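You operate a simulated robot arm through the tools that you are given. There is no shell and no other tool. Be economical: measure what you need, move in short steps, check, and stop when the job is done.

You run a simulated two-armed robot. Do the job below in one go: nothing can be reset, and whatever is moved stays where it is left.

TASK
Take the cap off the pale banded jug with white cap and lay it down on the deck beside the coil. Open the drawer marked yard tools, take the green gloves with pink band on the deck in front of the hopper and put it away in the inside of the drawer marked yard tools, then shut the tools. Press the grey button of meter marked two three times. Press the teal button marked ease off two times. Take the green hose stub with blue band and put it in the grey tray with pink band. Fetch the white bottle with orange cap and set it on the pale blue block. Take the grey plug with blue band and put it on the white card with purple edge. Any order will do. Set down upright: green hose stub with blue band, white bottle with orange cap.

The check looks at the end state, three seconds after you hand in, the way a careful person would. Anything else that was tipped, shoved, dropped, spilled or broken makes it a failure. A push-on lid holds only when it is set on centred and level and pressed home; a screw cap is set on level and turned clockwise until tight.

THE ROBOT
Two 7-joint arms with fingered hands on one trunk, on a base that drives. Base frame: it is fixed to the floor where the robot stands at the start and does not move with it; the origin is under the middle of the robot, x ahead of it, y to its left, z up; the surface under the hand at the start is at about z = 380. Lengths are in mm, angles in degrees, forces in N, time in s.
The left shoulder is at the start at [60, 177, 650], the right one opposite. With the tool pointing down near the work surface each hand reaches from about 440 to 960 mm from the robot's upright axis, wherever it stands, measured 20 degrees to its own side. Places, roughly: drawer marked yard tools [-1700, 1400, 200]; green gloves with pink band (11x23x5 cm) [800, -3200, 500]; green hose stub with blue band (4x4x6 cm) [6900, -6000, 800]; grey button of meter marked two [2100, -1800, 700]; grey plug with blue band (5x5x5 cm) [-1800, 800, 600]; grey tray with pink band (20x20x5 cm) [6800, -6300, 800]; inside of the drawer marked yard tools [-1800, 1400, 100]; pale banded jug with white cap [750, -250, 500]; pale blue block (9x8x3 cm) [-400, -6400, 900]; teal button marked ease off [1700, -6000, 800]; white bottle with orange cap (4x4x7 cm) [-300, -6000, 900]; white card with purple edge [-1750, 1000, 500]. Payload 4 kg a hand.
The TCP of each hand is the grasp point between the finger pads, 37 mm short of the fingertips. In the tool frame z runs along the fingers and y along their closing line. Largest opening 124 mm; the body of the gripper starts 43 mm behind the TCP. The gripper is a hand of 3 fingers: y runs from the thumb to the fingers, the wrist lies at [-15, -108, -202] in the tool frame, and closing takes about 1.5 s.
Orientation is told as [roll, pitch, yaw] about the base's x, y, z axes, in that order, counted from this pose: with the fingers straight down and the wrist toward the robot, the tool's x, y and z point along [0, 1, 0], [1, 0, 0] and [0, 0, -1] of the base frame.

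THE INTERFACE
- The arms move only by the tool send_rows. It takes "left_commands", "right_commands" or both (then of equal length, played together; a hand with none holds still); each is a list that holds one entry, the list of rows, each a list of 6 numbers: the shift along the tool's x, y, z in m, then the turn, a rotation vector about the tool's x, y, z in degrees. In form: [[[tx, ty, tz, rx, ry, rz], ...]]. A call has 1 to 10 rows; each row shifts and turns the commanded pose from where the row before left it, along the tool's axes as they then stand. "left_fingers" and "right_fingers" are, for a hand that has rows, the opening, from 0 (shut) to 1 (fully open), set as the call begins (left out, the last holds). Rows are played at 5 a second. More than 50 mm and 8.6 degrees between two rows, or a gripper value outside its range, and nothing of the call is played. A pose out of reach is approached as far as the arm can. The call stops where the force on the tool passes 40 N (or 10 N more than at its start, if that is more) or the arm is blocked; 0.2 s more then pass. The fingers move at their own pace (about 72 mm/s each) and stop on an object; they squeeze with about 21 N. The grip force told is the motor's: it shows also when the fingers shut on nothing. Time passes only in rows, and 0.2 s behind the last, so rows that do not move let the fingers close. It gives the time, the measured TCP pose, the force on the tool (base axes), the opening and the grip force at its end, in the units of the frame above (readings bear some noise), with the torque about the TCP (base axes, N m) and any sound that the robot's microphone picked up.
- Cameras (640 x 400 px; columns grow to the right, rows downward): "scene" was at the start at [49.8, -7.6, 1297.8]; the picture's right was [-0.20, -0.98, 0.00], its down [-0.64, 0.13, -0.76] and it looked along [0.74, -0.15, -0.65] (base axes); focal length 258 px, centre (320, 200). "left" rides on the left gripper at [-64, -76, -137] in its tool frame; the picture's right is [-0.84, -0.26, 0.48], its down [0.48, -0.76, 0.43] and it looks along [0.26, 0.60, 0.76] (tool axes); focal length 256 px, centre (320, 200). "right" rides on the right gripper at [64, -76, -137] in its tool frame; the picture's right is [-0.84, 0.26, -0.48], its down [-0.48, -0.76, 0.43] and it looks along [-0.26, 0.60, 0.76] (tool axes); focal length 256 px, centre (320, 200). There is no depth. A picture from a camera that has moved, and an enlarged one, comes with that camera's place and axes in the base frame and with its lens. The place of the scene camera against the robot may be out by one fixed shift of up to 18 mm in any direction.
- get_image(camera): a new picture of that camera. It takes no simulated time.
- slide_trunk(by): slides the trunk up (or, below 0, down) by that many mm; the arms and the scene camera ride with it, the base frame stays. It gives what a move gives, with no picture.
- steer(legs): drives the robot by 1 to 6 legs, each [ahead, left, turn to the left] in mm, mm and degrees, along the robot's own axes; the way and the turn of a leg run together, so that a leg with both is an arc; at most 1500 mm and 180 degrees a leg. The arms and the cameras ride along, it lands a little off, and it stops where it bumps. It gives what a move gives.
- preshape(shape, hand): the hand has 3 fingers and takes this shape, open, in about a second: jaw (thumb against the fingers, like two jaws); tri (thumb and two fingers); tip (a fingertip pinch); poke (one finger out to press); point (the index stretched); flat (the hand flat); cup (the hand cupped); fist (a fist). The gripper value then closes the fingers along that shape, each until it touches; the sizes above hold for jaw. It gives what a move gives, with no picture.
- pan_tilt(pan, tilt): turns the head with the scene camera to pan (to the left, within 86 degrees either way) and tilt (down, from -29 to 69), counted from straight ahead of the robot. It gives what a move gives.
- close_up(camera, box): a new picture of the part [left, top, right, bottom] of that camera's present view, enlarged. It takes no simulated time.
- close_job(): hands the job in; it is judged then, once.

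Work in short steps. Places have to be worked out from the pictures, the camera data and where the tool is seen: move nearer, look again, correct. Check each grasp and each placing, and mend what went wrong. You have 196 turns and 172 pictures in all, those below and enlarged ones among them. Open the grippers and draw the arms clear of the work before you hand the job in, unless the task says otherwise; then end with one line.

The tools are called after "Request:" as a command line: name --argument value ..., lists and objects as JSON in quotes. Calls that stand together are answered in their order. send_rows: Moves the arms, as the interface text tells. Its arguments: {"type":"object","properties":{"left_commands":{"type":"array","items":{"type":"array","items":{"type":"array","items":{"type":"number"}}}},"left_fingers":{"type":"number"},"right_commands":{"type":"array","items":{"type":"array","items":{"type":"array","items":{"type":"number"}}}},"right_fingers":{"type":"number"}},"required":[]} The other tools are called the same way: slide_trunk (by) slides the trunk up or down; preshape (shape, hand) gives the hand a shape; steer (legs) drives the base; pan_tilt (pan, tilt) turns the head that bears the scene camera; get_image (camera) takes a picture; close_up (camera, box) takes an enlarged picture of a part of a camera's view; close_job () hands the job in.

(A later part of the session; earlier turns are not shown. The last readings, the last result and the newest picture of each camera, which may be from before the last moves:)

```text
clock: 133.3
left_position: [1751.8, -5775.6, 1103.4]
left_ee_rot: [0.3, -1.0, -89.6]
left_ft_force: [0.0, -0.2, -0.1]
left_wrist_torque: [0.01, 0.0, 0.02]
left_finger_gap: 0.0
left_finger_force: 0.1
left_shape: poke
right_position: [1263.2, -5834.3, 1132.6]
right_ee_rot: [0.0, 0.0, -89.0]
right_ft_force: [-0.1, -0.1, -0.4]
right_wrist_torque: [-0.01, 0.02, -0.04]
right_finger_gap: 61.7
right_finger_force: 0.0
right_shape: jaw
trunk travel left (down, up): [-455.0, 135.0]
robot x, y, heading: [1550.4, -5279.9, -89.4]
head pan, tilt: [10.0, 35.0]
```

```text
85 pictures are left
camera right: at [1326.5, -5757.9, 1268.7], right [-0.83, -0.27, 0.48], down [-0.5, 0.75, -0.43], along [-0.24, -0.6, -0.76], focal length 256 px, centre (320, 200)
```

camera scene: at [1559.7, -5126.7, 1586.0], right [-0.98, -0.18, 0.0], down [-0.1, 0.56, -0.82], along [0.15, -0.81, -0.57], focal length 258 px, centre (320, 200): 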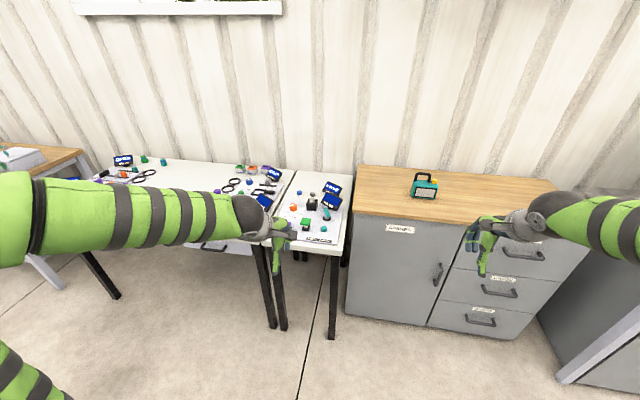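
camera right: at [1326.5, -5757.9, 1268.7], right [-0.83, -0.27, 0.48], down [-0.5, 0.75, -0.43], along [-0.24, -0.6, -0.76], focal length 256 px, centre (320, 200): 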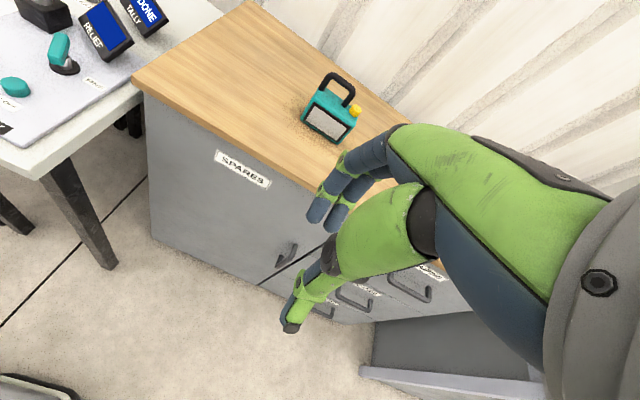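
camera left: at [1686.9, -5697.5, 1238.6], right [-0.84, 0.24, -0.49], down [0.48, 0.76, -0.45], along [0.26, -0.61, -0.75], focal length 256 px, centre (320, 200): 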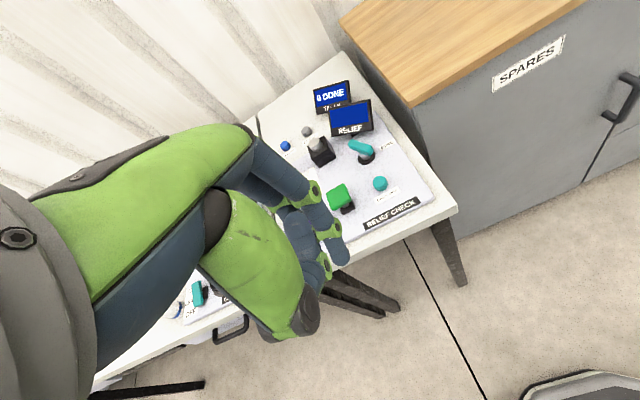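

Triangulated button top: (1703,-5995,824). The extended fingertip is near the TCP axis. I move above it.

Request:
send_rows --left_commands '[[[-0.0075, 0.0357, 0.0305, 0, 0, 0], [-0.0075, 0.0357, 0.0305, 0, 0, 0], [-0.0075, 0.0357, 0.0305, 0, 0, 0], [-0.0075, 0.0357, 0.0305, 0, 0, 0], [-0.0075, 0.0357, 0.0305, 0, 0, 0], [-0.0075, 0.0357, 0.0305, 0, 0, 0]]]'

Request:
get_image --camera "left"

Request:
close_up --camera "right" --box '[0, 0, 160, 160]'

```text
clock: 134.7
left_position: [1710.4, -5994.3, 924.1]
left_ee_rot: [0.3, -1.0, -89.5]
left_ft_force: [-0.2, -1.5, -0.3]
left_wrist_torque: [0.04, -0.03, -0.04]
left_finger_gap: 0.1
left_finger_force: 0.2
left_shape: poke
right_position: [1263.6, -5835.2, 1131.0]
right_ee_rot: [0.0, -0.1, -89.0]
right_ft_force: [0.8, 0.2, -1.2]
right_wrist_torque: [0.02, 0.0, 0.02]
right_finger_gap: 61.9
right_finger_force: 0.1
right_shape: jaw
trunk travel left (down, up): [-455.0, 135.0]
robot x, y, heading: [1548.9, -5282.2, -89.7]
head pan, tilt: [10.0, 35.0]
```

```text
84 pictures are left
camera left: at [1645.2, -5916.6, 1058.6], right [-0.84, 0.24, -0.49], down [0.48, 0.76, -0.45], along [0.26, -0.61, -0.75], focal length 256 px, centre (320, 200)
```

left: 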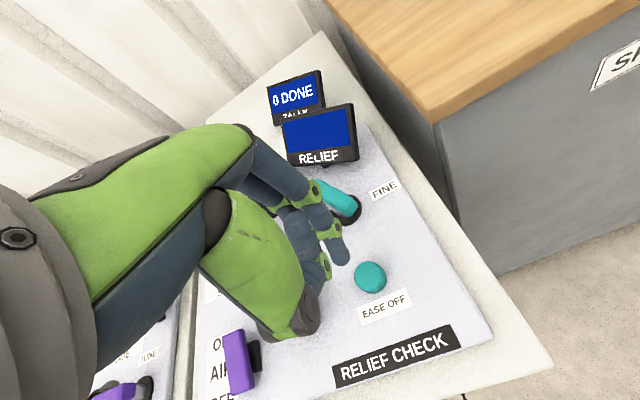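

```text
2.50 times, centred on (80, 80) of right
camera zoom: at [1326.6, -5758.9, 1268.2], right [-0.83, -0.27, 0.48], down [-0.5, 0.75, -0.43], along [-0.24, -0.6, -0.76], focal length 640 px, centre (920, 500)
```

zoom: 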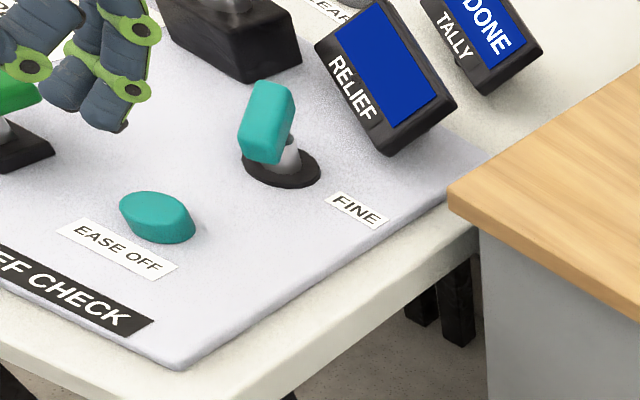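

Tip at about (1707,-6002,881). I correct by (-4,+6) mm and descend to just above the button.

Request:
send_rows --left_commands '[[[-0.004, -0.006, 0.02, 0, 0, 0], [0, 0, 0.025, 0, 0, 0]]]'

Request:
get_image --camera "left"

Request:
close_up --camera "right" --box '[0, 40, 120, 140]'

```text
clock: 135.3
left_position: [1707.3, -5987.5, 880.1]
left_ee_rot: [0.3, -1.1, -89.5]
left_ft_force: [-0.4, -0.3, -0.1]
left_wrist_torque: [-0.04, -0.02, -0.02]
left_finger_gap: 0.1
left_finger_force: 0.1
left_shape: poke
right_position: [1263.6, -5835.8, 1131.5]
right_ee_rot: [-0.1, 0.0, -89.0]
right_ft_force: [0.1, 1.1, 0.2]
right_wrist_torque: [0.01, 0.01, 0.03]
right_finger_gap: 61.8
right_finger_force: 0.0
right_shape: jaw
trunk travel left (down, up): [-455.0, 135.0]
robot x, y, heading: [1549.0, -5283.0, -89.6]
head pan, tilt: [10.0, 35.0]
```

```text
82 pictures are left
camera left: at [1641.1, -5910.2, 1014.4], right [-0.84, 0.24, -0.49], down [0.48, 0.76, -0.44], along [0.26, -0.61, -0.75], focal length 256 px, centre (320, 200)
```

left: 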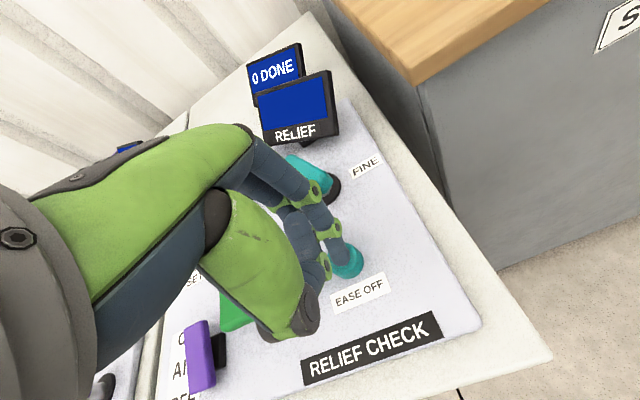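

```text
4.00 times, centred on (60, 90) of right
camera zoom: at [1326.4, -5758.3, 1268.5], right [-0.83, -0.27, 0.48], down [-0.5, 0.75, -0.43], along [-0.24, -0.6, -0.76], focal length 1024 px, centre (1360, 640)
```

zoom: 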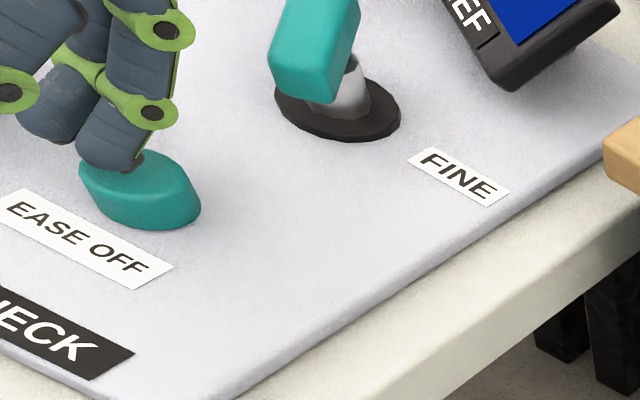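

Refined triangulation: tip (1696,-5986,848), button (1705,-5997,824). I correct by (+8,-10) and check.

Request:
send_rows --left_commands '[[[0.008, 0.01, 0.008, 0, 0, 0]]]'

Request:
close_up --camera "left" --box '[260, 190, 420, 320]'

Request:
close_up --camera "right" --box '[0, 40, 120, 140]'

```text
clock: 135.7
left_position: [1714.4, -5997.1, 870.7]
left_ee_rot: [0.3, -0.9, -89.5]
left_ft_force: [0.8, -0.5, -1.1]
left_wrist_torque: [0.01, -0.02, 0.01]
left_finger_gap: 0.3
left_finger_force: 0.0
left_shape: poke
right_position: [1262.9, -5835.6, 1131.5]
right_ee_rot: [0.0, 0.0, -89.1]
right_ft_force: [-1.4, -0.1, 0.8]
right_wrist_torque: [0.03, 0.04, 0.02]
right_finger_gap: 61.9
right_finger_force: 0.1
right_shape: jaw
trunk travel left (down, up): [-455.0, 135.0]
robot x, y, heading: [1552.2, -5282.1, -89.5]
head pan, tilt: [10.0, 35.0]
```

```text
3.08 times, centred on (340, 255) of left
camera zoom: at [1649.4, -5920.5, 1005.9], right [-0.84, 0.24, -0.49], down [0.48, 0.76, -0.44], along [0.26, -0.61, -0.75], focal length 788 px, centre (258, 31)
```

zoom: 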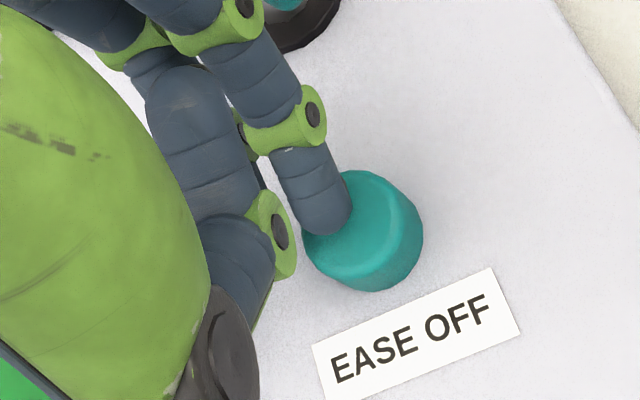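

```text
4.00 times, centred on (60, 90) of right
camera zoom: at [1326.7, -5758.4, 1268.5], right [-0.83, -0.27, 0.48], down [-0.5, 0.75, -0.43], along [-0.24, -0.6, -0.76], focal length 1024 px, centre (1360, 640)
```

zoom: 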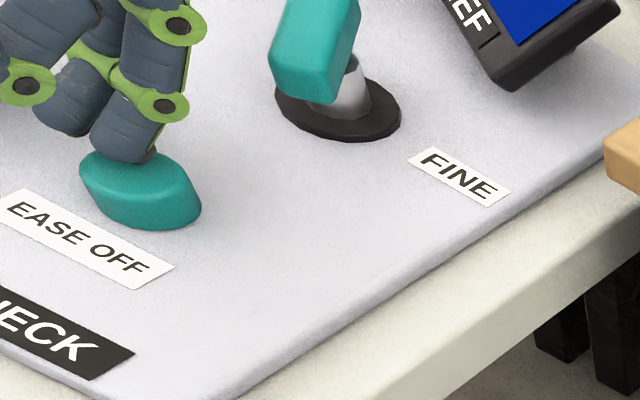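

Very close; shift -5 mm in x, then press down in small steps watching force.

Request:
send_rows --left_commands '[[[-0.005, 0, 0, 0, 0, 0], [0, 0, 0.003, 0, 0, 0], [0, 0, 0.003, 0, 0, 0]]]'

Request:
send_rows --left_commands '[[[0, 0, 0.002, 0, 0, 0], [0, 0, 0.002, 0, 0, 0]]]'

Request:
close_up --camera "left" --box '[230, 60, 390, 320]'

```text
clock: 136.5
left_position: [1708.8, -5998.2, 864.9]
left_ee_rot: [0.4, -1.0, -89.5]
left_ft_force: [-0.5, 0.9, 1.3]
left_wrist_torque: [-0.01, 0.0, 0.0]
left_finger_gap: 0.1
left_finger_force: 0.0
left_shape: poke
right_position: [1264.0, -5835.1, 1131.9]
right_ee_rot: [0.0, -0.1, -89.0]
right_ft_force: [1.6, -0.9, -0.6]
right_wrist_torque: [-0.01, 0.02, -0.02]
right_finger_gap: 61.9
right_finger_force: 0.1
right_shape: jaw
trunk travel left (down, up): [-455.0, 135.0]
robot x, y, heading: [1548.2, -5278.4, -89.6]
head pan, tilt: [10.0, 35.0]
```

```text
clock: 137.1
left_position: [1709.2, -5996.9, 860.5]
left_ee_rot: [0.3, -1.1, -89.5]
left_ft_force: [0.5, -0.3, 4.5]
left_wrist_torque: [0.03, 0.03, -0.01]
left_finger_gap: 0.0
left_finger_force: 0.0
left_shape: poke
right_position: [1262.8, -5834.5, 1132.4]
right_ee_rot: [0.0, 0.0, -89.0]
right_ft_force: [-0.1, 0.4, -0.9]
right_wrist_torque: [0.01, 0.0, -0.03]
right_finger_gap: 61.9
right_finger_force: 0.1
right_shape: jaw
trunk travel left (down, up): [-455.0, 135.0]
robot x, y, heading: [1547.3, -5283.0, -89.9]
head pan, tilt: [10.0, 35.0]
heard: click
```

```text
1.54 times, centred on (310, 190) of left
camera zoom: at [1644.1, -5920.1, 996.3], right [-0.84, 0.24, -0.49], down [0.48, 0.76, -0.45], along [0.26, -0.61, -0.75], focal length 394 px, centre (335, 215)
```

zoom: 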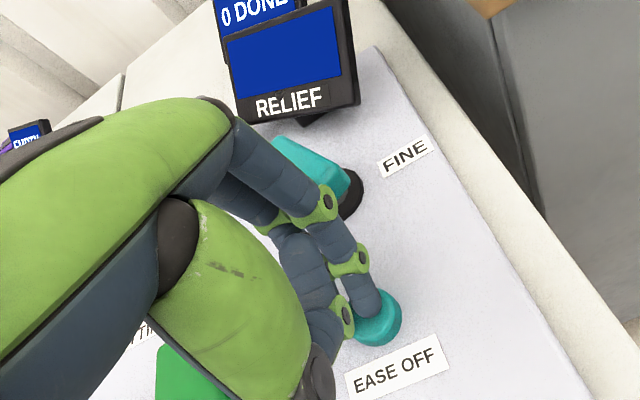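

Click heard: first press. Release 10 mm and press again by the same amount.

Request:
send_rows --left_commands '[[[0, 0, -0.005, 0, 0, 0], [0, 0, -0.006, 0, 0, 0], [0, 0, 0, 0, 0, 0]]]'

Request:
send_rows --left_commands '[[[0, 0, 0.005, 0, 0, 0], [0, 0, 0.003, 0, 0, 0], [0, 0, 0.003, 0, 0, 0]]]'

```text
clock: 137.9
left_position: [1708.4, -5998.2, 872.4]
left_ee_rot: [0.3, -0.9, -89.5]
left_ft_force: [0.0, -0.4, 0.7]
left_wrist_torque: [-0.01, 0.01, -0.02]
left_finger_gap: 0.0
left_finger_force: 0.0
left_shape: poke
right_position: [1263.0, -5834.5, 1131.5]
right_ee_rot: [-0.1, 0.1, -89.1]
right_ft_force: [0.3, -0.5, -0.1]
right_wrist_torque: [0.01, 0.02, -0.01]
right_finger_gap: 61.8
right_finger_force: 0.0
right_shape: jaw
trunk travel left (down, up): [-455.0, 135.0]
robot x, y, heading: [1553.9, -5283.0, -89.7]
head pan, tilt: [10.0, 35.0]
```

```text
clock: 138.7
left_position: [1709.7, -5997.2, 860.8]
left_ee_rot: [0.4, -1.0, -89.5]
left_ft_force: [0.2, 1.5, 2.2]
left_wrist_torque: [-0.01, 0.01, -0.01]
left_finger_gap: 0.0
left_finger_force: 0.2
left_shape: poke
right_position: [1263.2, -5834.4, 1131.2]
right_ee_rot: [-0.1, 0.0, -89.1]
right_ft_force: [-0.1, -0.1, -1.1]
right_wrist_torque: [-0.03, -0.02, 0.0]
right_finger_gap: 61.6
right_finger_force: 0.0
right_shape: jaw
trunk travel left (down, up): [-455.0, 135.0]
robot x, y, heading: [1552.4, -5283.5, -89.6]
head pan, tilt: [10.0, 35.0]
heard: click
```

Second click heard. Raise the hand, back off, and drive along the benches toward x ≈ 6900, checking the view first.

Request:
send_rows --left_commands '[[[0, 0, -0.045, 0, 0, 0], [0, 0, -0.045, 0, 0, 0], [0, -0.02, -0.045, 0, 0, 0], [0, -0.03, -0.04, 0, 0, 0], [0, -0.04, -0.03, 0, 0, 0], [0, -0.04, -0.03, 0, 0, 0], [0, -0.04, 0, 0, 0, 0]]]'

Request:
pan_tilt --pan 70 --tilt 20

Request:
get_image --camera "scene"

Request:
get_image --camera "left"

```text
clock: 140.3
left_position: [1706.0, -5822.1, 1094.5]
left_ee_rot: [0.3, -1.0, -89.5]
left_ft_force: [0.4, 0.5, -0.2]
left_wrist_torque: [-0.03, 0.02, -0.02]
left_finger_gap: 0.1
left_finger_force: 0.1
left_shape: poke
right_position: [1262.1, -5834.3, 1131.7]
right_ee_rot: [0.0, 0.0, -89.0]
right_ft_force: [-0.4, 0.2, -0.5]
right_wrist_torque: [-0.02, 0.0, -0.01]
right_finger_gap: 61.9
right_finger_force: 0.2
right_shape: jaw
trunk travel left (down, up): [-455.0, 135.0]
robot x, y, heading: [1547.7, -5281.1, -89.4]
head pan, tilt: [10.0, 35.0]
```

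```text
clock: 141.6
left_position: [1704.8, -5824.3, 1093.0]
left_ee_rot: [0.3, -1.0, -89.5]
left_ft_force: [-0.7, 0.2, 0.4]
left_wrist_torque: [-0.02, -0.03, 0.02]
left_finger_gap: 0.0
left_finger_force: 0.1
left_shape: poke
right_position: [1263.9, -5835.3, 1131.7]
right_ee_rot: [0.0, 0.0, -88.9]
right_ft_force: [-0.7, 0.8, 0.6]
right_wrist_torque: [0.03, -0.03, -0.02]
right_finger_gap: 61.9
right_finger_force: 0.1
right_shape: jaw
trunk travel left (down, up): [-455.0, 135.0]
robot x, y, heading: [1548.2, -5282.1, -89.6]
head pan, tilt: [70.0, 20.0]
```

```text
77 pictures are left
camera scene: at [1632.9, -5272.1, 1609.9], right [-0.34, -0.94, 0.0], down [-0.32, 0.12, -0.94], along [0.89, -0.32, -0.34], focal length 258 px, centre (320, 200)
```

scene: 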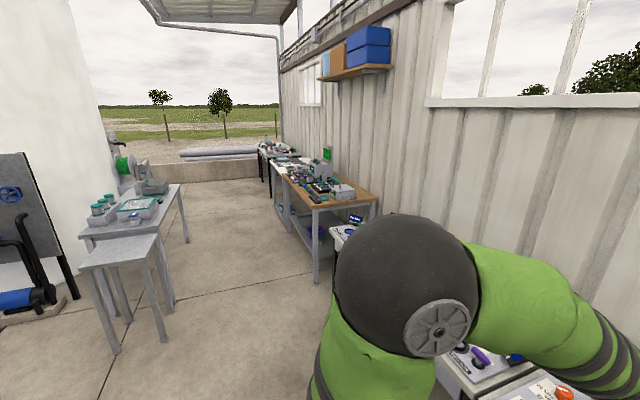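

```text
76 pictures are left
camera left: at [1640.9, -5746.3, 1228.8], right [-0.84, 0.24, -0.49], down [0.48, 0.76, -0.45], along [0.26, -0.61, -0.75], focal length 256 px, centre (320, 200)
```

left: 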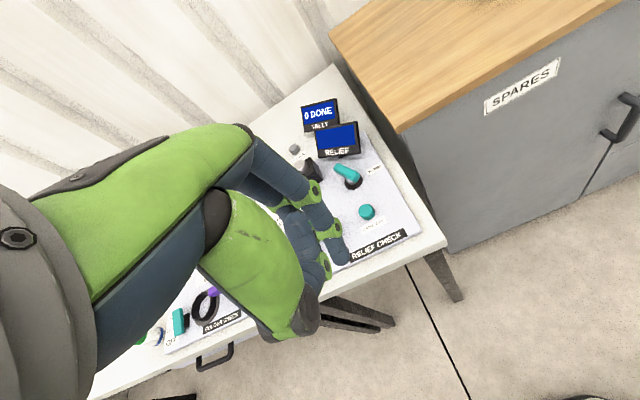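

Corridor between y≈-4700 and -5950 is clear. Drive 5.1 m to the left (+x).

Request:
steer --legs '[[0, 1500, 0], [0, 1500, 0], [0, 1500, 0], [0, 600, 0]]'

Request:
preshape --hand "left" --shape "jaw"

Request:
pan_tilt --pan 15 --tilt 40

Request:
get_image --camera "scene"

Request:
get_image --camera "left"

```text
clock: 166.1
left_position: [6838.1, -5720.6, 1093.2]
left_ee_rot: [0.3, -0.9, -87.6]
left_ft_force: [0.3, -0.5, -0.3]
left_wrist_torque: [0.0, 0.0, 0.03]
left_finger_gap: 0.0
left_finger_force: 0.1
left_shape: poke
right_position: [6395.4, -5746.4, 1131.1]
right_ee_rot: [0.0, 0.0, -87.2]
right_ft_force: [0.3, 1.4, 0.1]
right_wrist_torque: [-0.02, 0.03, -0.02]
right_finger_gap: 61.9
right_finger_force: 0.0
right_shape: jaw
trunk travel left (down, up): [-455.0, 135.0]
robot x, y, heading: [6660.7, -5182.1, -87.7]
head pan, tilt: [70.0, 20.0]
```

```text
clock: 167.0
left_position: [6837.0, -5721.6, 1093.5]
left_ee_rot: [0.4, -1.0, -87.6]
left_ft_force: [0.2, 0.8, -0.1]
left_wrist_torque: [0.01, 0.01, 0.0]
left_finger_gap: 123.8
left_finger_force: 0.0
left_shape: jaw
right_position: [6395.1, -5746.9, 1132.4]
right_ee_rot: [0.0, 0.1, -87.1]
right_ft_force: [-0.5, -0.4, 0.0]
right_wrist_torque: [0.0, 0.04, 0.01]
right_finger_gap: 61.6
right_finger_force: 0.1
right_shape: jaw
trunk travel left (down, up): [-455.0, 135.0]
robot x, y, heading: [6659.1, -5185.6, -87.2]
head pan, tilt: [70.0, 20.0]
```

```text
clock: 168.2
left_position: [6837.3, -5720.4, 1092.9]
left_ee_rot: [0.3, -0.9, -87.6]
left_ft_force: [-0.5, 0.0, -0.4]
left_wrist_torque: [-0.03, 0.0, 0.03]
left_finger_gap: 124.0
left_finger_force: 0.3
left_shape: jaw
right_position: [6395.1, -5746.5, 1132.6]
right_ee_rot: [-0.1, 0.0, -87.2]
right_ft_force: [0.6, 0.0, -0.1]
right_wrist_torque: [0.02, 0.01, -0.01]
right_finger_gap: 61.7
right_finger_force: 0.0
right_shape: jaw
trunk travel left (down, up): [-455.0, 135.0]
robot x, y, heading: [6661.8, -5181.3, -87.6]
head pan, tilt: [15.0, 40.0]
```

```text
75 pictures are left
camera scene: at [6682.9, -5224.3, 1578.5], right [-0.95, -0.3, 0.0], down [-0.19, 0.61, -0.77], along [0.23, -0.73, -0.64], focal length 258 px, centre (320, 200)
```

scene: 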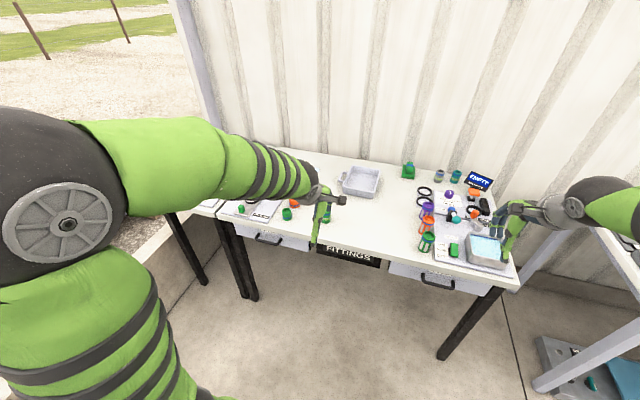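

```text
74 pictures are left
camera left: at [6769.6, -5645.1, 1228.8], right [-0.84, 0.21, -0.49], down [0.45, 0.77, -0.45], along [0.28, -0.6, -0.75], focal length 256 px, centre (320, 200)
```

left: 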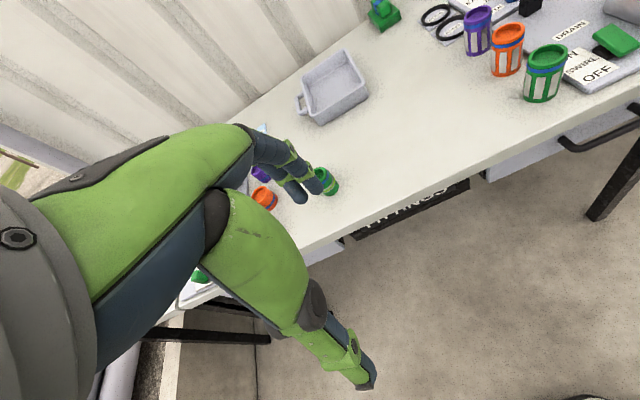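

Zoom to identify the hose stub and the tray.

Request:
close_up --camera "scene" --box '[200, 140, 400, 260]'

Request:
close_up --camera "left" --box '[220, 20, 420, 220]'

```text
3.20 times, centred on (300, 200) of scene
camera zoom: at [6682.9, -5224.3, 1578.5], right [-0.95, -0.3, 0.0], down [-0.19, 0.61, -0.77], along [0.23, -0.73, -0.64], focal length 826 px, centre (384, 200)
```

zoom: 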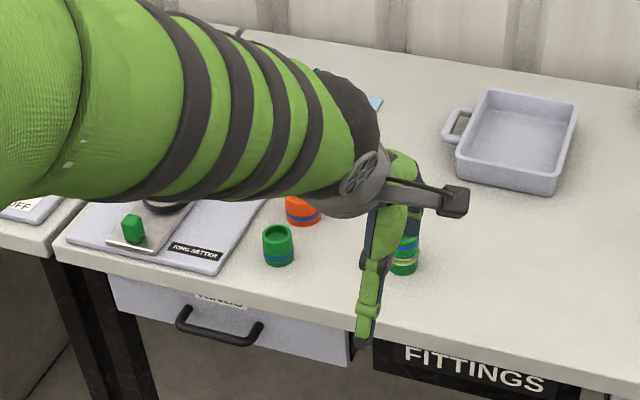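

```text
2.00 times, centred on (320, 120) of left
camera zoom: at [6769.6, -5645.1, 1228.8], right [-0.84, 0.21, -0.49], down [0.45, 0.77, -0.45], along [0.28, -0.6, -0.75], focal length 512 px, centre (320, 360)
```

zoom: 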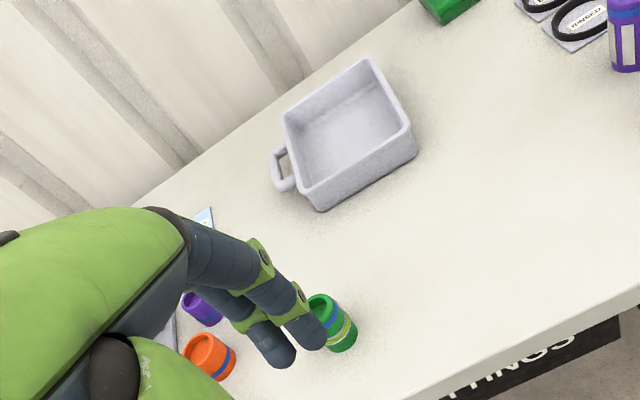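

There are two green stubs: one with a single blue band and one with blue and yellow bands. I move closer and look carefully.

Request:
steer --legs '[[270, 0, -2]]'

Request:
send_rows --left_commands '[[[-0.03, -0.035, 0, 0, 0, 0], [-0.03, -0.035, 0, 0, 0, 0], [-0.03, -0.035, 0, 0, 0, 0], [-0.03, -0.02, 0, 0, 0, 0]]]'

Request:
get_image --camera "left"

Request:
close_up --camera "scene" --box '[200, 160, 400, 300]'

```text
clock: 170.1
left_position: [6824.3, -5993.2, 1092.7]
left_ee_rot: [0.2, -0.9, -89.5]
left_ft_force: [-0.2, -0.6, 0.2]
left_wrist_torque: [0.0, 0.01, 0.01]
left_finger_gap: 123.8
left_finger_force: 0.0
left_shape: jaw
right_position: [6382.3, -6004.4, 1131.1]
right_ee_rot: [0.0, 0.0, -89.1]
right_ft_force: [-0.1, -0.7, -0.2]
right_wrist_torque: [-0.01, 0.02, 0.0]
right_finger_gap: 61.8
right_finger_force: 0.1
right_shape: jaw
trunk travel left (down, up): [-455.0, 135.0]
robot x, y, heading: [6666.9, -5448.2, -89.9]
head pan, tilt: [15.0, 40.0]
```

```text
clock: 171.1
left_position: [6703.8, -5866.7, 1091.4]
left_ee_rot: [0.3, -1.1, -89.6]
left_ft_force: [0.0, 0.0, 0.1]
left_wrist_torque: [-0.03, 0.01, 0.03]
left_finger_gap: 124.1
left_finger_force: 0.1
left_shape: jaw
right_position: [6382.6, -6003.2, 1131.4]
right_ee_rot: [0.0, 0.0, -89.1]
right_ft_force: [0.3, 0.2, 0.7]
right_wrist_torque: [-0.02, 0.0, -0.01]
right_finger_gap: 61.8
right_finger_force: 0.0
right_shape: jaw
trunk travel left (down, up): [-455.0, 135.0]
robot x, y, heading: [6668.8, -5450.1, -89.9]
head pan, tilt: [15.0, 40.0]
```

```text
71 pictures are left
camera left: at [6638.6, -5789.7, 1226.6], right [-0.84, 0.24, -0.49], down [0.48, 0.76, -0.45], along [0.26, -0.61, -0.75], focal length 256 px, centre (320, 200)
```

left: 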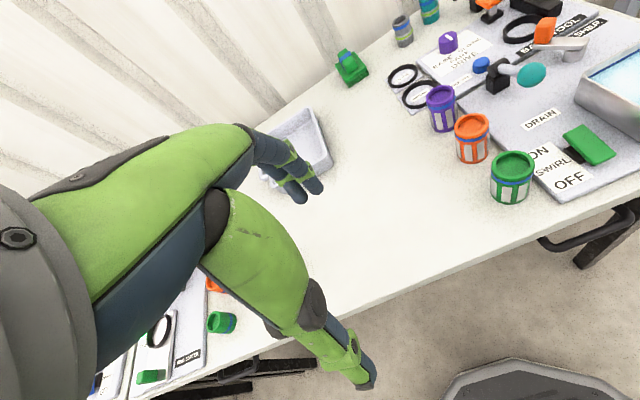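

```text
2.86 times, centred on (300, 230) of scene
camera zoom: at [6686.6, -5491.4, 1578.5], right [-0.96, -0.26, 0.0], down [-0.17, 0.62, -0.77], along [0.2, -0.74, -0.64], focal length 737 px, centre (377, 114)
```

zoom: 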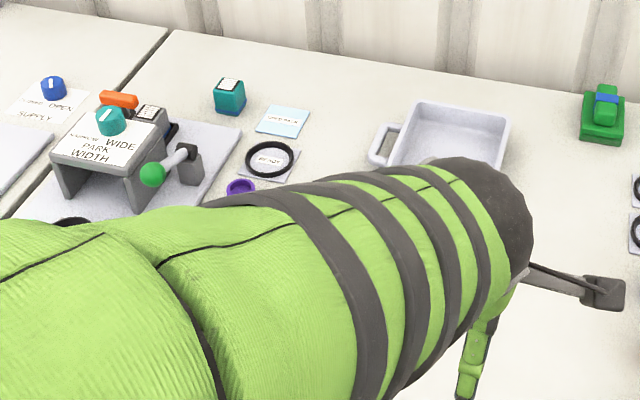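

The arm blocks the view; I move the left hand outward to +x so its camera sees the stubs.

Request:
send_rows --left_commands '[[[0.048, 0, 0, 0, 0, 0], [0.048, 0, 0, 0, 0, 0], [0.048, 0, 0, 0, 0, 0], [0.048, 0, 0, 0, 0, 0], [0.048, 0, 0, 0, 0, 0], [0.048, 0, 0, 0, 0, 0], [0.03, 0, 0, 0, 0, 0]]]'

Request:
get_image --camera "left"

Request:
close_up --camera "scene" --box '[200, 130, 400, 300]'

```text
clock: 172.7
left_position: [7024.1, -5867.7, 1092.1]
left_ee_rot: [0.2, -1.0, -89.5]
left_ft_force: [-0.7, 0.0, -0.9]
left_wrist_torque: [-0.02, 0.01, -0.02]
left_finger_gap: 123.9
left_finger_force: 0.1
left_shape: jaw
right_position: [6382.0, -6003.4, 1132.3]
right_ee_rot: [0.1, 0.0, -89.1]
right_ft_force: [0.1, -0.7, -0.7]
right_wrist_torque: [-0.02, -0.01, 0.02]
right_finger_gap: 61.8
right_finger_force: 0.0
right_shape: jaw
trunk travel left (down, up): [-455.0, 135.0]
robot x, y, heading: [6667.8, -5451.3, -89.7]
head pan, tilt: [15.0, 40.0]
```

```text
69 pictures are left
camera left: at [6958.6, -5789.6, 1227.2], right [-0.84, 0.24, -0.49], down [0.48, 0.76, -0.45], along [0.26, -0.61, -0.75], focal length 256 px, centre (320, 200)
```

left: 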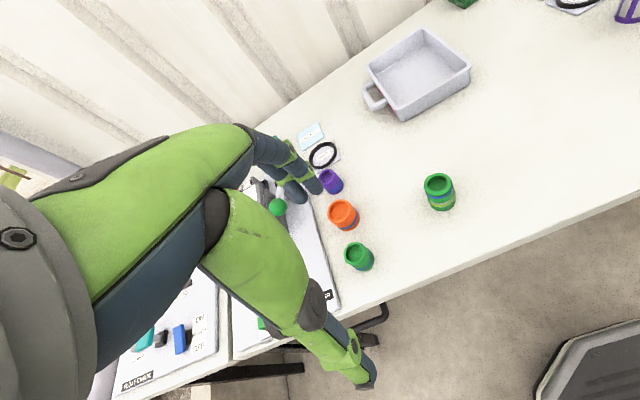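

```text
2.35 times, centred on (300, 215) of scene
camera zoom: at [6687.0, -5492.0, 1578.5], right [-0.96, -0.26, 0.0], down [-0.17, 0.62, -0.77], along [0.2, -0.74, -0.64], focal length 607 px, centre (367, 165)
```

zoom: 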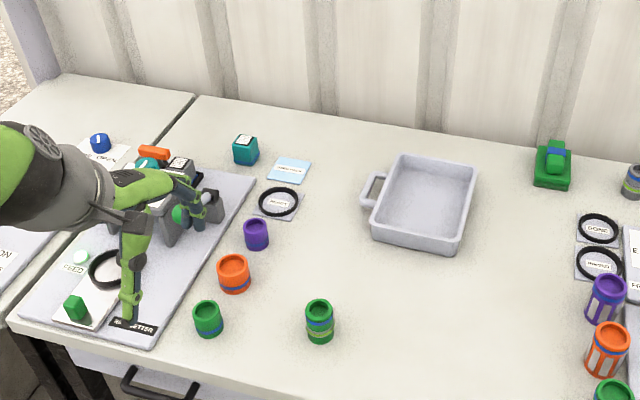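

Zoom on both green stubs and the tray.

Request:
close_up --camera "left" --box '[310, 160, 470, 280]'

Request:
close_up --camera "left" --box '[350, 20, 480, 130]'

```text
3.33 times, centred on (390, 220) of left
camera zoom: at [6958.6, -5789.6, 1227.2], right [-0.84, 0.24, -0.49], down [0.48, 0.76, -0.45], along [0.26, -0.61, -0.75], focal length 853 px, centre (87, 133)
```

zoom: 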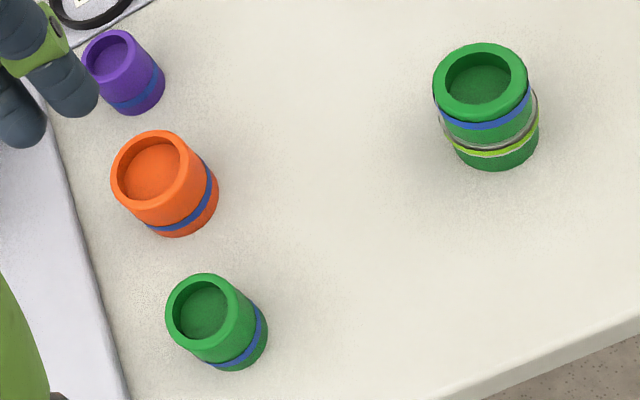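

```text
3.64 times, centred on (415, 75) of left
camera zoom: at [6958.6, -5789.6, 1227.2], right [-0.84, 0.24, -0.49], down [0.48, 0.76, -0.45], along [0.26, -0.61, -0.75], focal length 931 px, centre (-26, 654)
```

zoom: 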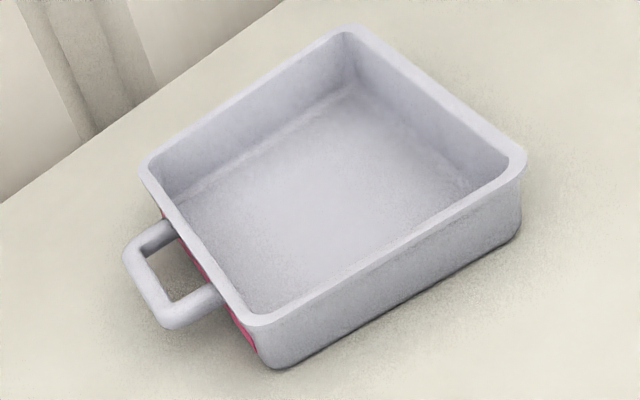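

The taller stub (blue band with a slim ring, ~60 mm tall, at (6896,-6007)) matches the stated size and place; the tray has its pink band on the handle side. I move over the stub.

Request:
send_rows --left_commands '[[[-0.0213, 0.0232, 0.032, 0, 0, 0], [-0.0213, 0.0232, 0.032, 0, 0, 0], [-0.0213, 0.0232, 0.032, 0, 0, 0], [-0.0213, 0.0232, 0.032, 0, 0, 0], [-0.0213, 0.0232, 0.032, 0, 0, 0], [-0.0213, 0.0232, 0.03, 0, 0, 0]]]' --left_fingers 0.7

Request:
get_image --camera "left"

```text
clock: 174.1
left_position: [6894.4, -6010.8, 902.8]
left_ee_rot: [0.1, -1.0, -89.7]
left_ft_force: [4.1, 0.6, -1.2]
left_wrist_torque: [0.01, 0.31, -0.05]
left_finger_gap: 86.9
left_finger_force: 0.0
left_shape: jaw
right_position: [6382.8, -6005.1, 1131.3]
right_ee_rot: [0.0, 0.0, -89.1]
right_ft_force: [0.5, -0.4, -1.2]
right_wrist_torque: [0.0, -0.03, 0.01]
right_finger_gap: 61.9
right_finger_force: 0.0
right_shape: jaw
trunk travel left (down, up): [-455.0, 135.0]
robot x, y, heading: [6669.1, -5447.8, -89.6]
head pan, tilt: [15.0, 40.0]
```

```text
65 pictures are left
camera left: at [6830.6, -5933.2, 1038.5], right [-0.84, 0.24, -0.49], down [0.48, 0.76, -0.45], along [0.26, -0.61, -0.75], focal length 256 px, centre (320, 200)
```

left: 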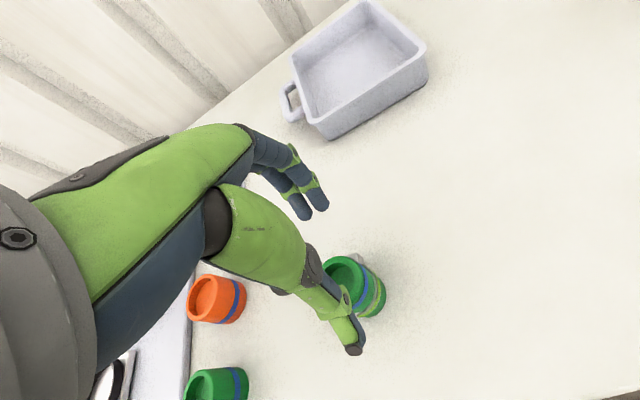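

A 4 N side force is shown; I hold still to recheck before descending.

Request:
send_rows --left_commands '[[[0, -0.003, 0, 0, 0, 0], [0, 0, 0, 0, 0, 0]]]'

Request:
close_up --camera "scene" --box '[230, 170, 390, 290]'

```text
clock: 174.7
left_position: [6894.8, -6007.0, 903.4]
left_ee_rot: [0.3, -0.9, -89.5]
left_ft_force: [0.3, 0.3, -0.6]
left_wrist_torque: [-0.01, 0.0, 0.01]
left_finger_gap: 87.2
left_finger_force: 0.1
left_shape: jaw
right_position: [6381.7, -6003.5, 1131.7]
right_ee_rot: [0.1, 0.0, -89.1]
right_ft_force: [-0.2, 0.2, -0.6]
right_wrist_torque: [0.01, -0.02, -0.03]
right_finger_gap: 61.6
right_finger_force: 0.1
right_shape: jaw
trunk travel left (down, up): [-455.0, 135.0]
robot x, y, heading: [6667.5, -5450.7, -89.6]
head pan, tilt: [15.0, 40.0]
```

```text
3.33 times, centred on (310, 230) of scene
camera zoom: at [6686.7, -5491.5, 1578.5], right [-0.96, -0.26, 0.0], down [-0.17, 0.62, -0.77], along [0.2, -0.74, -0.64], focal length 860 px, centre (353, 100)
```

zoom: 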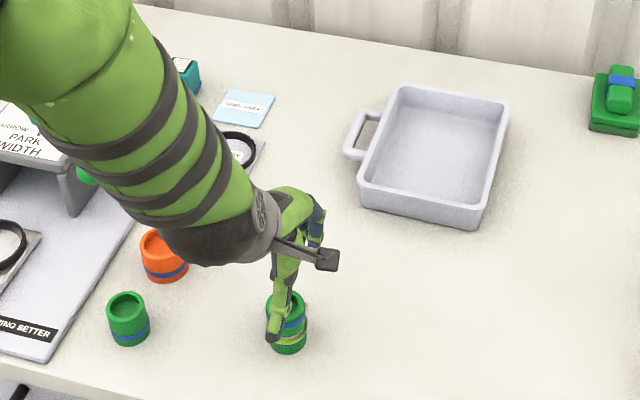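

Force was transient. Descend to TCP ≈ 845 and close.

Request:
send_rows --left_commands '[[[0.002, 0.001, 0.03, 0, 0, 0], [0, 0, 0.02, 0, 0, 0], [0, 0, 0.008, 0, 0, 0]]]'

Request:
get_image --camera "left"

```text
clock: 175.5
left_position: [6898.3, -6008.8, 845.7]
left_ee_rot: [0.2, -1.0, -89.7]
left_ft_force: [1.3, 1.0, 0.9]
left_wrist_torque: [-0.01, 0.03, -0.01]
left_finger_gap: 87.2
left_finger_force: 0.1
left_shape: jaw
right_position: [6383.0, -6003.6, 1132.1]
right_ee_rot: [0.1, 0.0, -89.1]
right_ft_force: [0.1, -0.3, -0.5]
right_wrist_torque: [0.01, 0.01, -0.01]
right_finger_gap: 61.7
right_finger_force: 0.0
right_shape: jaw
trunk travel left (down, up): [-455.0, 135.0]
robot x, y, heading: [6667.6, -5448.1, -89.8]
head pan, tilt: [15.0, 40.0]
```

```text
63 pictures are left
camera left: at [6832.9, -5930.9, 981.4], right [-0.84, 0.24, -0.49], down [0.48, 0.76, -0.45], along [0.26, -0.61, -0.75], focal length 256 px, centre (320, 200)
```

left: 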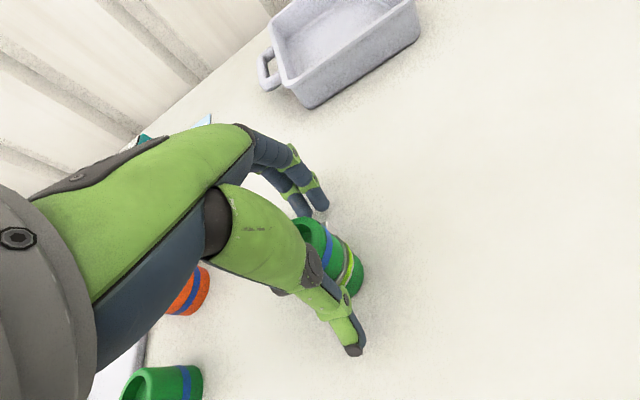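

Close on the stub.

Request:
send_rows --left_commands '[[[-0.004, 0.003, 0, 0, 0, 0], [0, 0, 0, 0, 0, 0], [0, 0, 0, 0, 0, 0], [0, 0, 0, 0, 0, 0], [0, 0, 0, 0, 0, 0], [0, 0, 0, 0, 0, 0]]]' --left_fingers 0.0

Request:
send_rows --left_commands '[[[0, 0, -0.03, 0, 0, 0], [0, 0, -0.03, 0, 0, 0], [0, 0, -0.03, 0, 0, 0]]]'

Request:
get_image --camera "left"

Request:
close_up --camera "scene" --box '[250, 170, 370, 270]'

```text
clock: 176.9
left_position: [6893.9, -6012.8, 846.5]
left_ee_rot: [0.2, -1.1, -89.5]
left_ft_force: [0.0, -3.0, 9.2]
left_wrist_torque: [-0.25, -0.01, -0.03]
left_finger_gap: 40.2
left_finger_force: 21.4
left_shape: jaw
right_position: [6382.5, -6003.2, 1131.6]
right_ee_rot: [0.0, -0.1, -89.2]
right_ft_force: [0.2, 0.1, 0.3]
right_wrist_torque: [-0.01, 0.05, -0.03]
right_finger_gap: 62.1
right_finger_force: 0.0
right_shape: jaw
trunk travel left (down, up): [-455.0, 135.0]
robot x, y, heading: [6666.9, -5447.9, -89.7]
head pan, tilt: [15.0, 40.0]
```

```text
clock: 177.7
left_position: [6892.7, -6009.4, 936.0]
left_ee_rot: [0.3, -0.8, -89.6]
left_ft_force: [-0.3, -0.8, -1.4]
left_wrist_torque: [0.0, -0.01, -0.01]
left_finger_gap: 39.2
left_finger_force: 20.7
left_shape: jaw
right_position: [6382.1, -6003.4, 1132.0]
right_ee_rot: [-0.1, 0.0, -89.1]
right_ft_force: [-0.4, -1.1, -1.0]
right_wrist_torque: [0.02, -0.01, 0.01]
right_finger_gap: 62.1
right_finger_force: 0.0
right_shape: jaw
trunk travel left (down, up): [-455.0, 135.0]
robot x, y, heading: [6667.3, -5450.4, -89.8]
head pan, tilt: [15.0, 40.0]
```

```text
62 pictures are left
camera left: at [6827.0, -5931.7, 1071.1], right [-0.84, 0.24, -0.49], down [0.48, 0.76, -0.44], along [0.26, -0.61, -0.75], focal length 256 px, centre (320, 200)
```

left: 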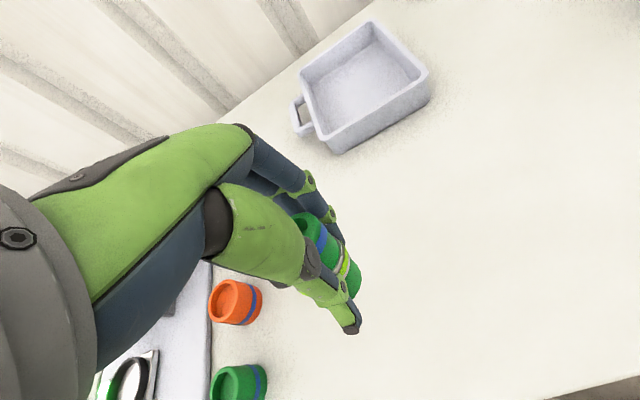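

```text
4.00 times, centred on (310, 220) of scene
camera zoom: at [6686.9, -5491.2, 1578.5], right [-0.96, -0.26, 0.0], down [-0.17, 0.62, -0.77], along [0.2, -0.74, -0.64], focal length 1032 px, centre (360, 120)
```

zoom: 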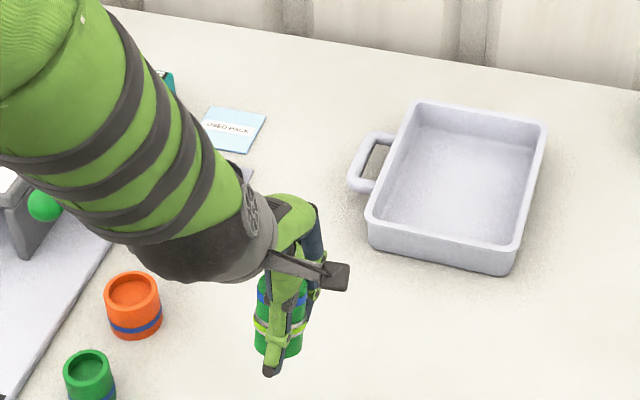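

Stub held upright. Carry to above the tray centre (≈(6793,-6318)).

Request:
send_rows --left_commands '[[[-0.0143, 0.044, 0, 0, 0, 0], [-0.0143, 0.044, 0, 0, 0, 0], [-0.0143, 0.044, 0, 0, 0, 0], [-0.0143, 0.044, 0, 0, 0, 0], [-0.0143, 0.044, 0, 0, 0, 0], [-0.0143, 0.044, 0, 0, 0, 0], [-0.0143, 0.044, 0, 0, 0, 0]]]'

Request:
get_image --camera "left"

Request:
close_up --camera "scene" --box '[270, 130, 390, 230]'

```text
clock: 179.3
left_position: [6795.7, -6318.3, 939.3]
left_ee_rot: [0.3, -0.8, -89.5]
left_ft_force: [0.1, -0.1, -0.6]
left_wrist_torque: [0.02, 0.01, 0.0]
left_finger_gap: 39.2
left_finger_force: 21.3
left_shape: jaw
right_position: [6381.9, -6004.5, 1131.3]
right_ee_rot: [0.0, 0.0, -89.1]
right_ft_force: [-0.2, 0.1, -0.8]
right_wrist_torque: [0.03, 0.01, 0.01]
right_finger_gap: 61.8
right_finger_force: 0.1
right_shape: jaw
trunk travel left (down, up): [-455.0, 135.0]
robot x, y, heading: [6667.7, -5444.6, -89.7]
head pan, tilt: [15.0, 40.0]
```

```text
60 pictures are left
camera left: at [6730.7, -6240.9, 1074.8], right [-0.84, 0.24, -0.49], down [0.48, 0.76, -0.44], along [0.26, -0.61, -0.75], focal length 256 px, centre (320, 200)
```

left: 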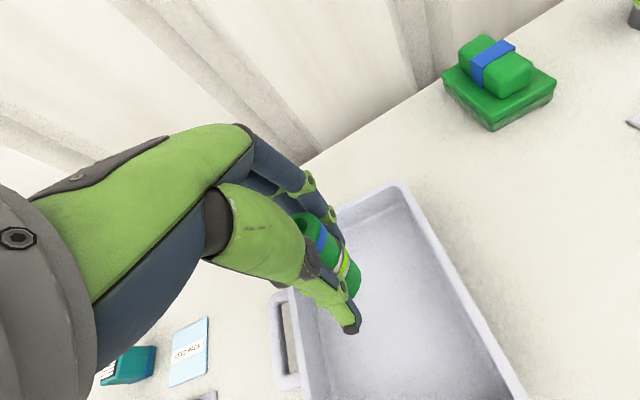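

```text
4.00 times, centred on (330, 180) of scene
camera zoom: at [6687.2, -5492.8, 1578.5], right [-0.96, -0.26, 0.0], down [-0.17, 0.62, -0.77], along [0.2, -0.74, -0.64], focal length 1032 px, centre (280, 280)
```

zoom: 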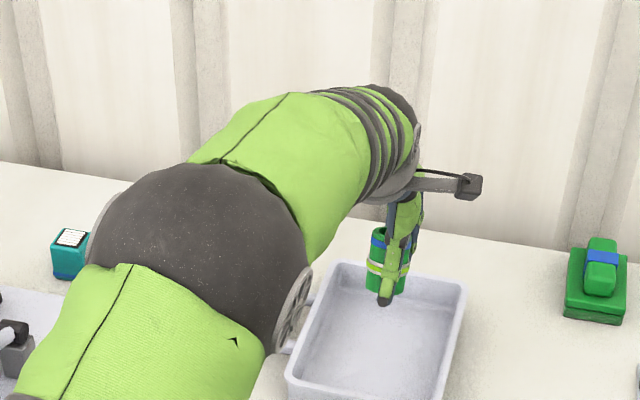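

Alignment is good. Lower into the tray: 70 mm, then small steps to contact.

Request:
send_rows --left_commands '[[[0, 0, 0.035, 0, 0, 0], [0, 0, 0.035, 0, 0, 0]]]'

Request:
send_rows --left_commands '[[[0, 0, 0.003, 0, 0, 0], [0, 0, 0.003, 0, 0, 0], [0, 0, 0.003, 0, 0, 0]]]'

Request:
get_image --camera "left"

Request:
close_up --camera "scene" --box '[270, 130, 390, 230]'

```text
clock: 179.9
left_position: [6795.2, -6318.6, 869.4]
left_ee_rot: [0.3, -0.9, -89.6]
left_ft_force: [-0.5, 0.3, 0.3]
left_wrist_torque: [-0.02, -0.03, 0.01]
left_finger_gap: 38.9
left_finger_force: 20.8
left_shape: jaw
right_position: [6381.3, -6004.0, 1131.0]
right_ee_rot: [0.0, 0.0, -89.1]
right_ft_force: [-0.2, 0.2, -0.6]
right_wrist_torque: [-0.01, 0.02, 0.03]
right_finger_gap: 61.8
right_finger_force: 0.0
right_shape: jaw
trunk travel left (down, up): [-455.0, 135.0]
robot x, y, heading: [6665.4, -5447.2, -89.8]
head pan, tilt: [15.0, 40.0]
```

```text
clock: 180.7
left_position: [6796.2, -6319.7, 860.4]
left_ee_rot: [0.2, -0.9, -89.7]
left_ft_force: [-0.4, -0.5, -0.5]
left_wrist_torque: [0.02, 0.01, -0.02]
left_finger_gap: 39.0
left_finger_force: 21.5
left_shape: jaw
right_position: [6382.9, -6002.5, 1132.8]
right_ee_rot: [0.0, 0.0, -89.1]
right_ft_force: [0.8, -0.9, -0.4]
right_wrist_torque: [0.0, 0.03, 0.0]
right_finger_gap: 62.0
right_finger_force: 0.2
right_shape: jaw
trunk travel left (down, up): [-455.0, 135.0]
robot x, y, heading: [6669.5, -5446.8, -89.8]
head pan, tilt: [15.0, 40.0]
```

```text
58 pictures are left
camera left: at [6731.1, -6242.1, 996.5], right [-0.84, 0.24, -0.49], down [0.48, 0.76, -0.44], along [0.26, -0.61, -0.75], focal length 256 px, centre (320, 200)
```

left: 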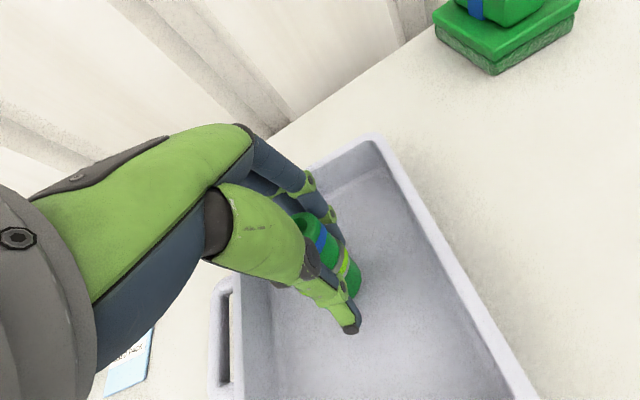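

```text
4.00 times, centred on (330, 180) of scene
camera zoom: at [6687.2, -5491.9, 1578.5], right [-0.96, -0.26, 0.0], down [-0.17, 0.62, -0.77], along [0.2, -0.74, -0.64], focal length 1032 px, centre (280, 280)
```

zoom: 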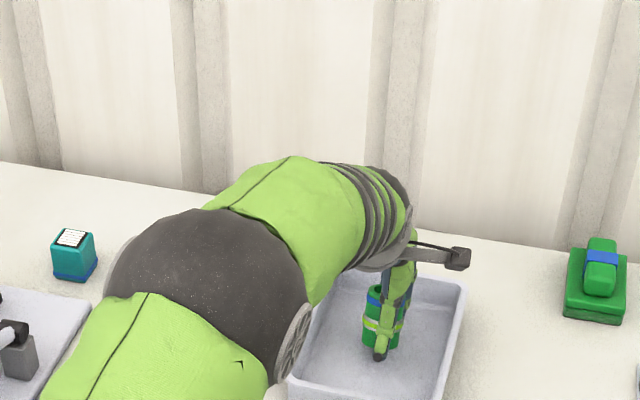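

Inside the tray walls; lower in 2 mm steps to contact.

Request:
send_rows --left_commands '[[[0, 0, 0.002, 0, 0, 0], [0, 0, 0.002, 0, 0, 0], [0, 0, 0.002, 0, 0, 0]]]'

Request:
send_rows --left_commands '[[[0, 0, 0.002, 0, 0, 0], [0, 0, 0.001, 0, 0, 0]]]'

```text
clock: 181.5
left_position: [6796.3, -6319.9, 854.4]
left_ee_rot: [0.3, -0.8, -89.6]
left_ft_force: [-0.1, 0.2, -0.7]
left_wrist_torque: [0.02, 0.0, 0.0]
left_finger_gap: 39.1
left_finger_force: 20.8
left_shape: jaw
right_position: [6381.4, -6003.0, 1132.0]
right_ee_rot: [0.0, 0.0, -89.1]
right_ft_force: [0.3, 0.2, 0.4]
right_wrist_torque: [0.03, 0.0, 0.02]
right_finger_gap: 61.7
right_finger_force: 0.1
right_shape: jaw
trunk travel left (down, up): [-455.0, 135.0]
robot x, y, heading: [6668.3, -5448.9, -89.7]
head pan, tilt: [15.0, 40.0]
```

```text
clock: 182.1
left_position: [6795.9, -6320.1, 853.2]
left_ee_rot: [0.2, -1.0, -89.6]
left_ft_force: [0.6, 1.1, 2.5]
left_wrist_torque: [-0.03, -0.02, -0.01]
left_finger_gap: 39.0
left_finger_force: 20.7
left_shape: jaw
right_position: [6382.5, -6002.1, 1133.0]
right_ee_rot: [0.0, 0.1, -89.1]
right_ft_force: [0.0, 0.1, -0.6]
right_wrist_torque: [-0.01, -0.01, 0.02]
right_finger_gap: 61.7
right_finger_force: 0.0
right_shape: jaw
trunk travel left (down, up): [-455.0, 135.0]
robot x, y, heading: [6669.4, -5446.9, -89.6]
head pan, tilt: [15.0, 40.0]
```

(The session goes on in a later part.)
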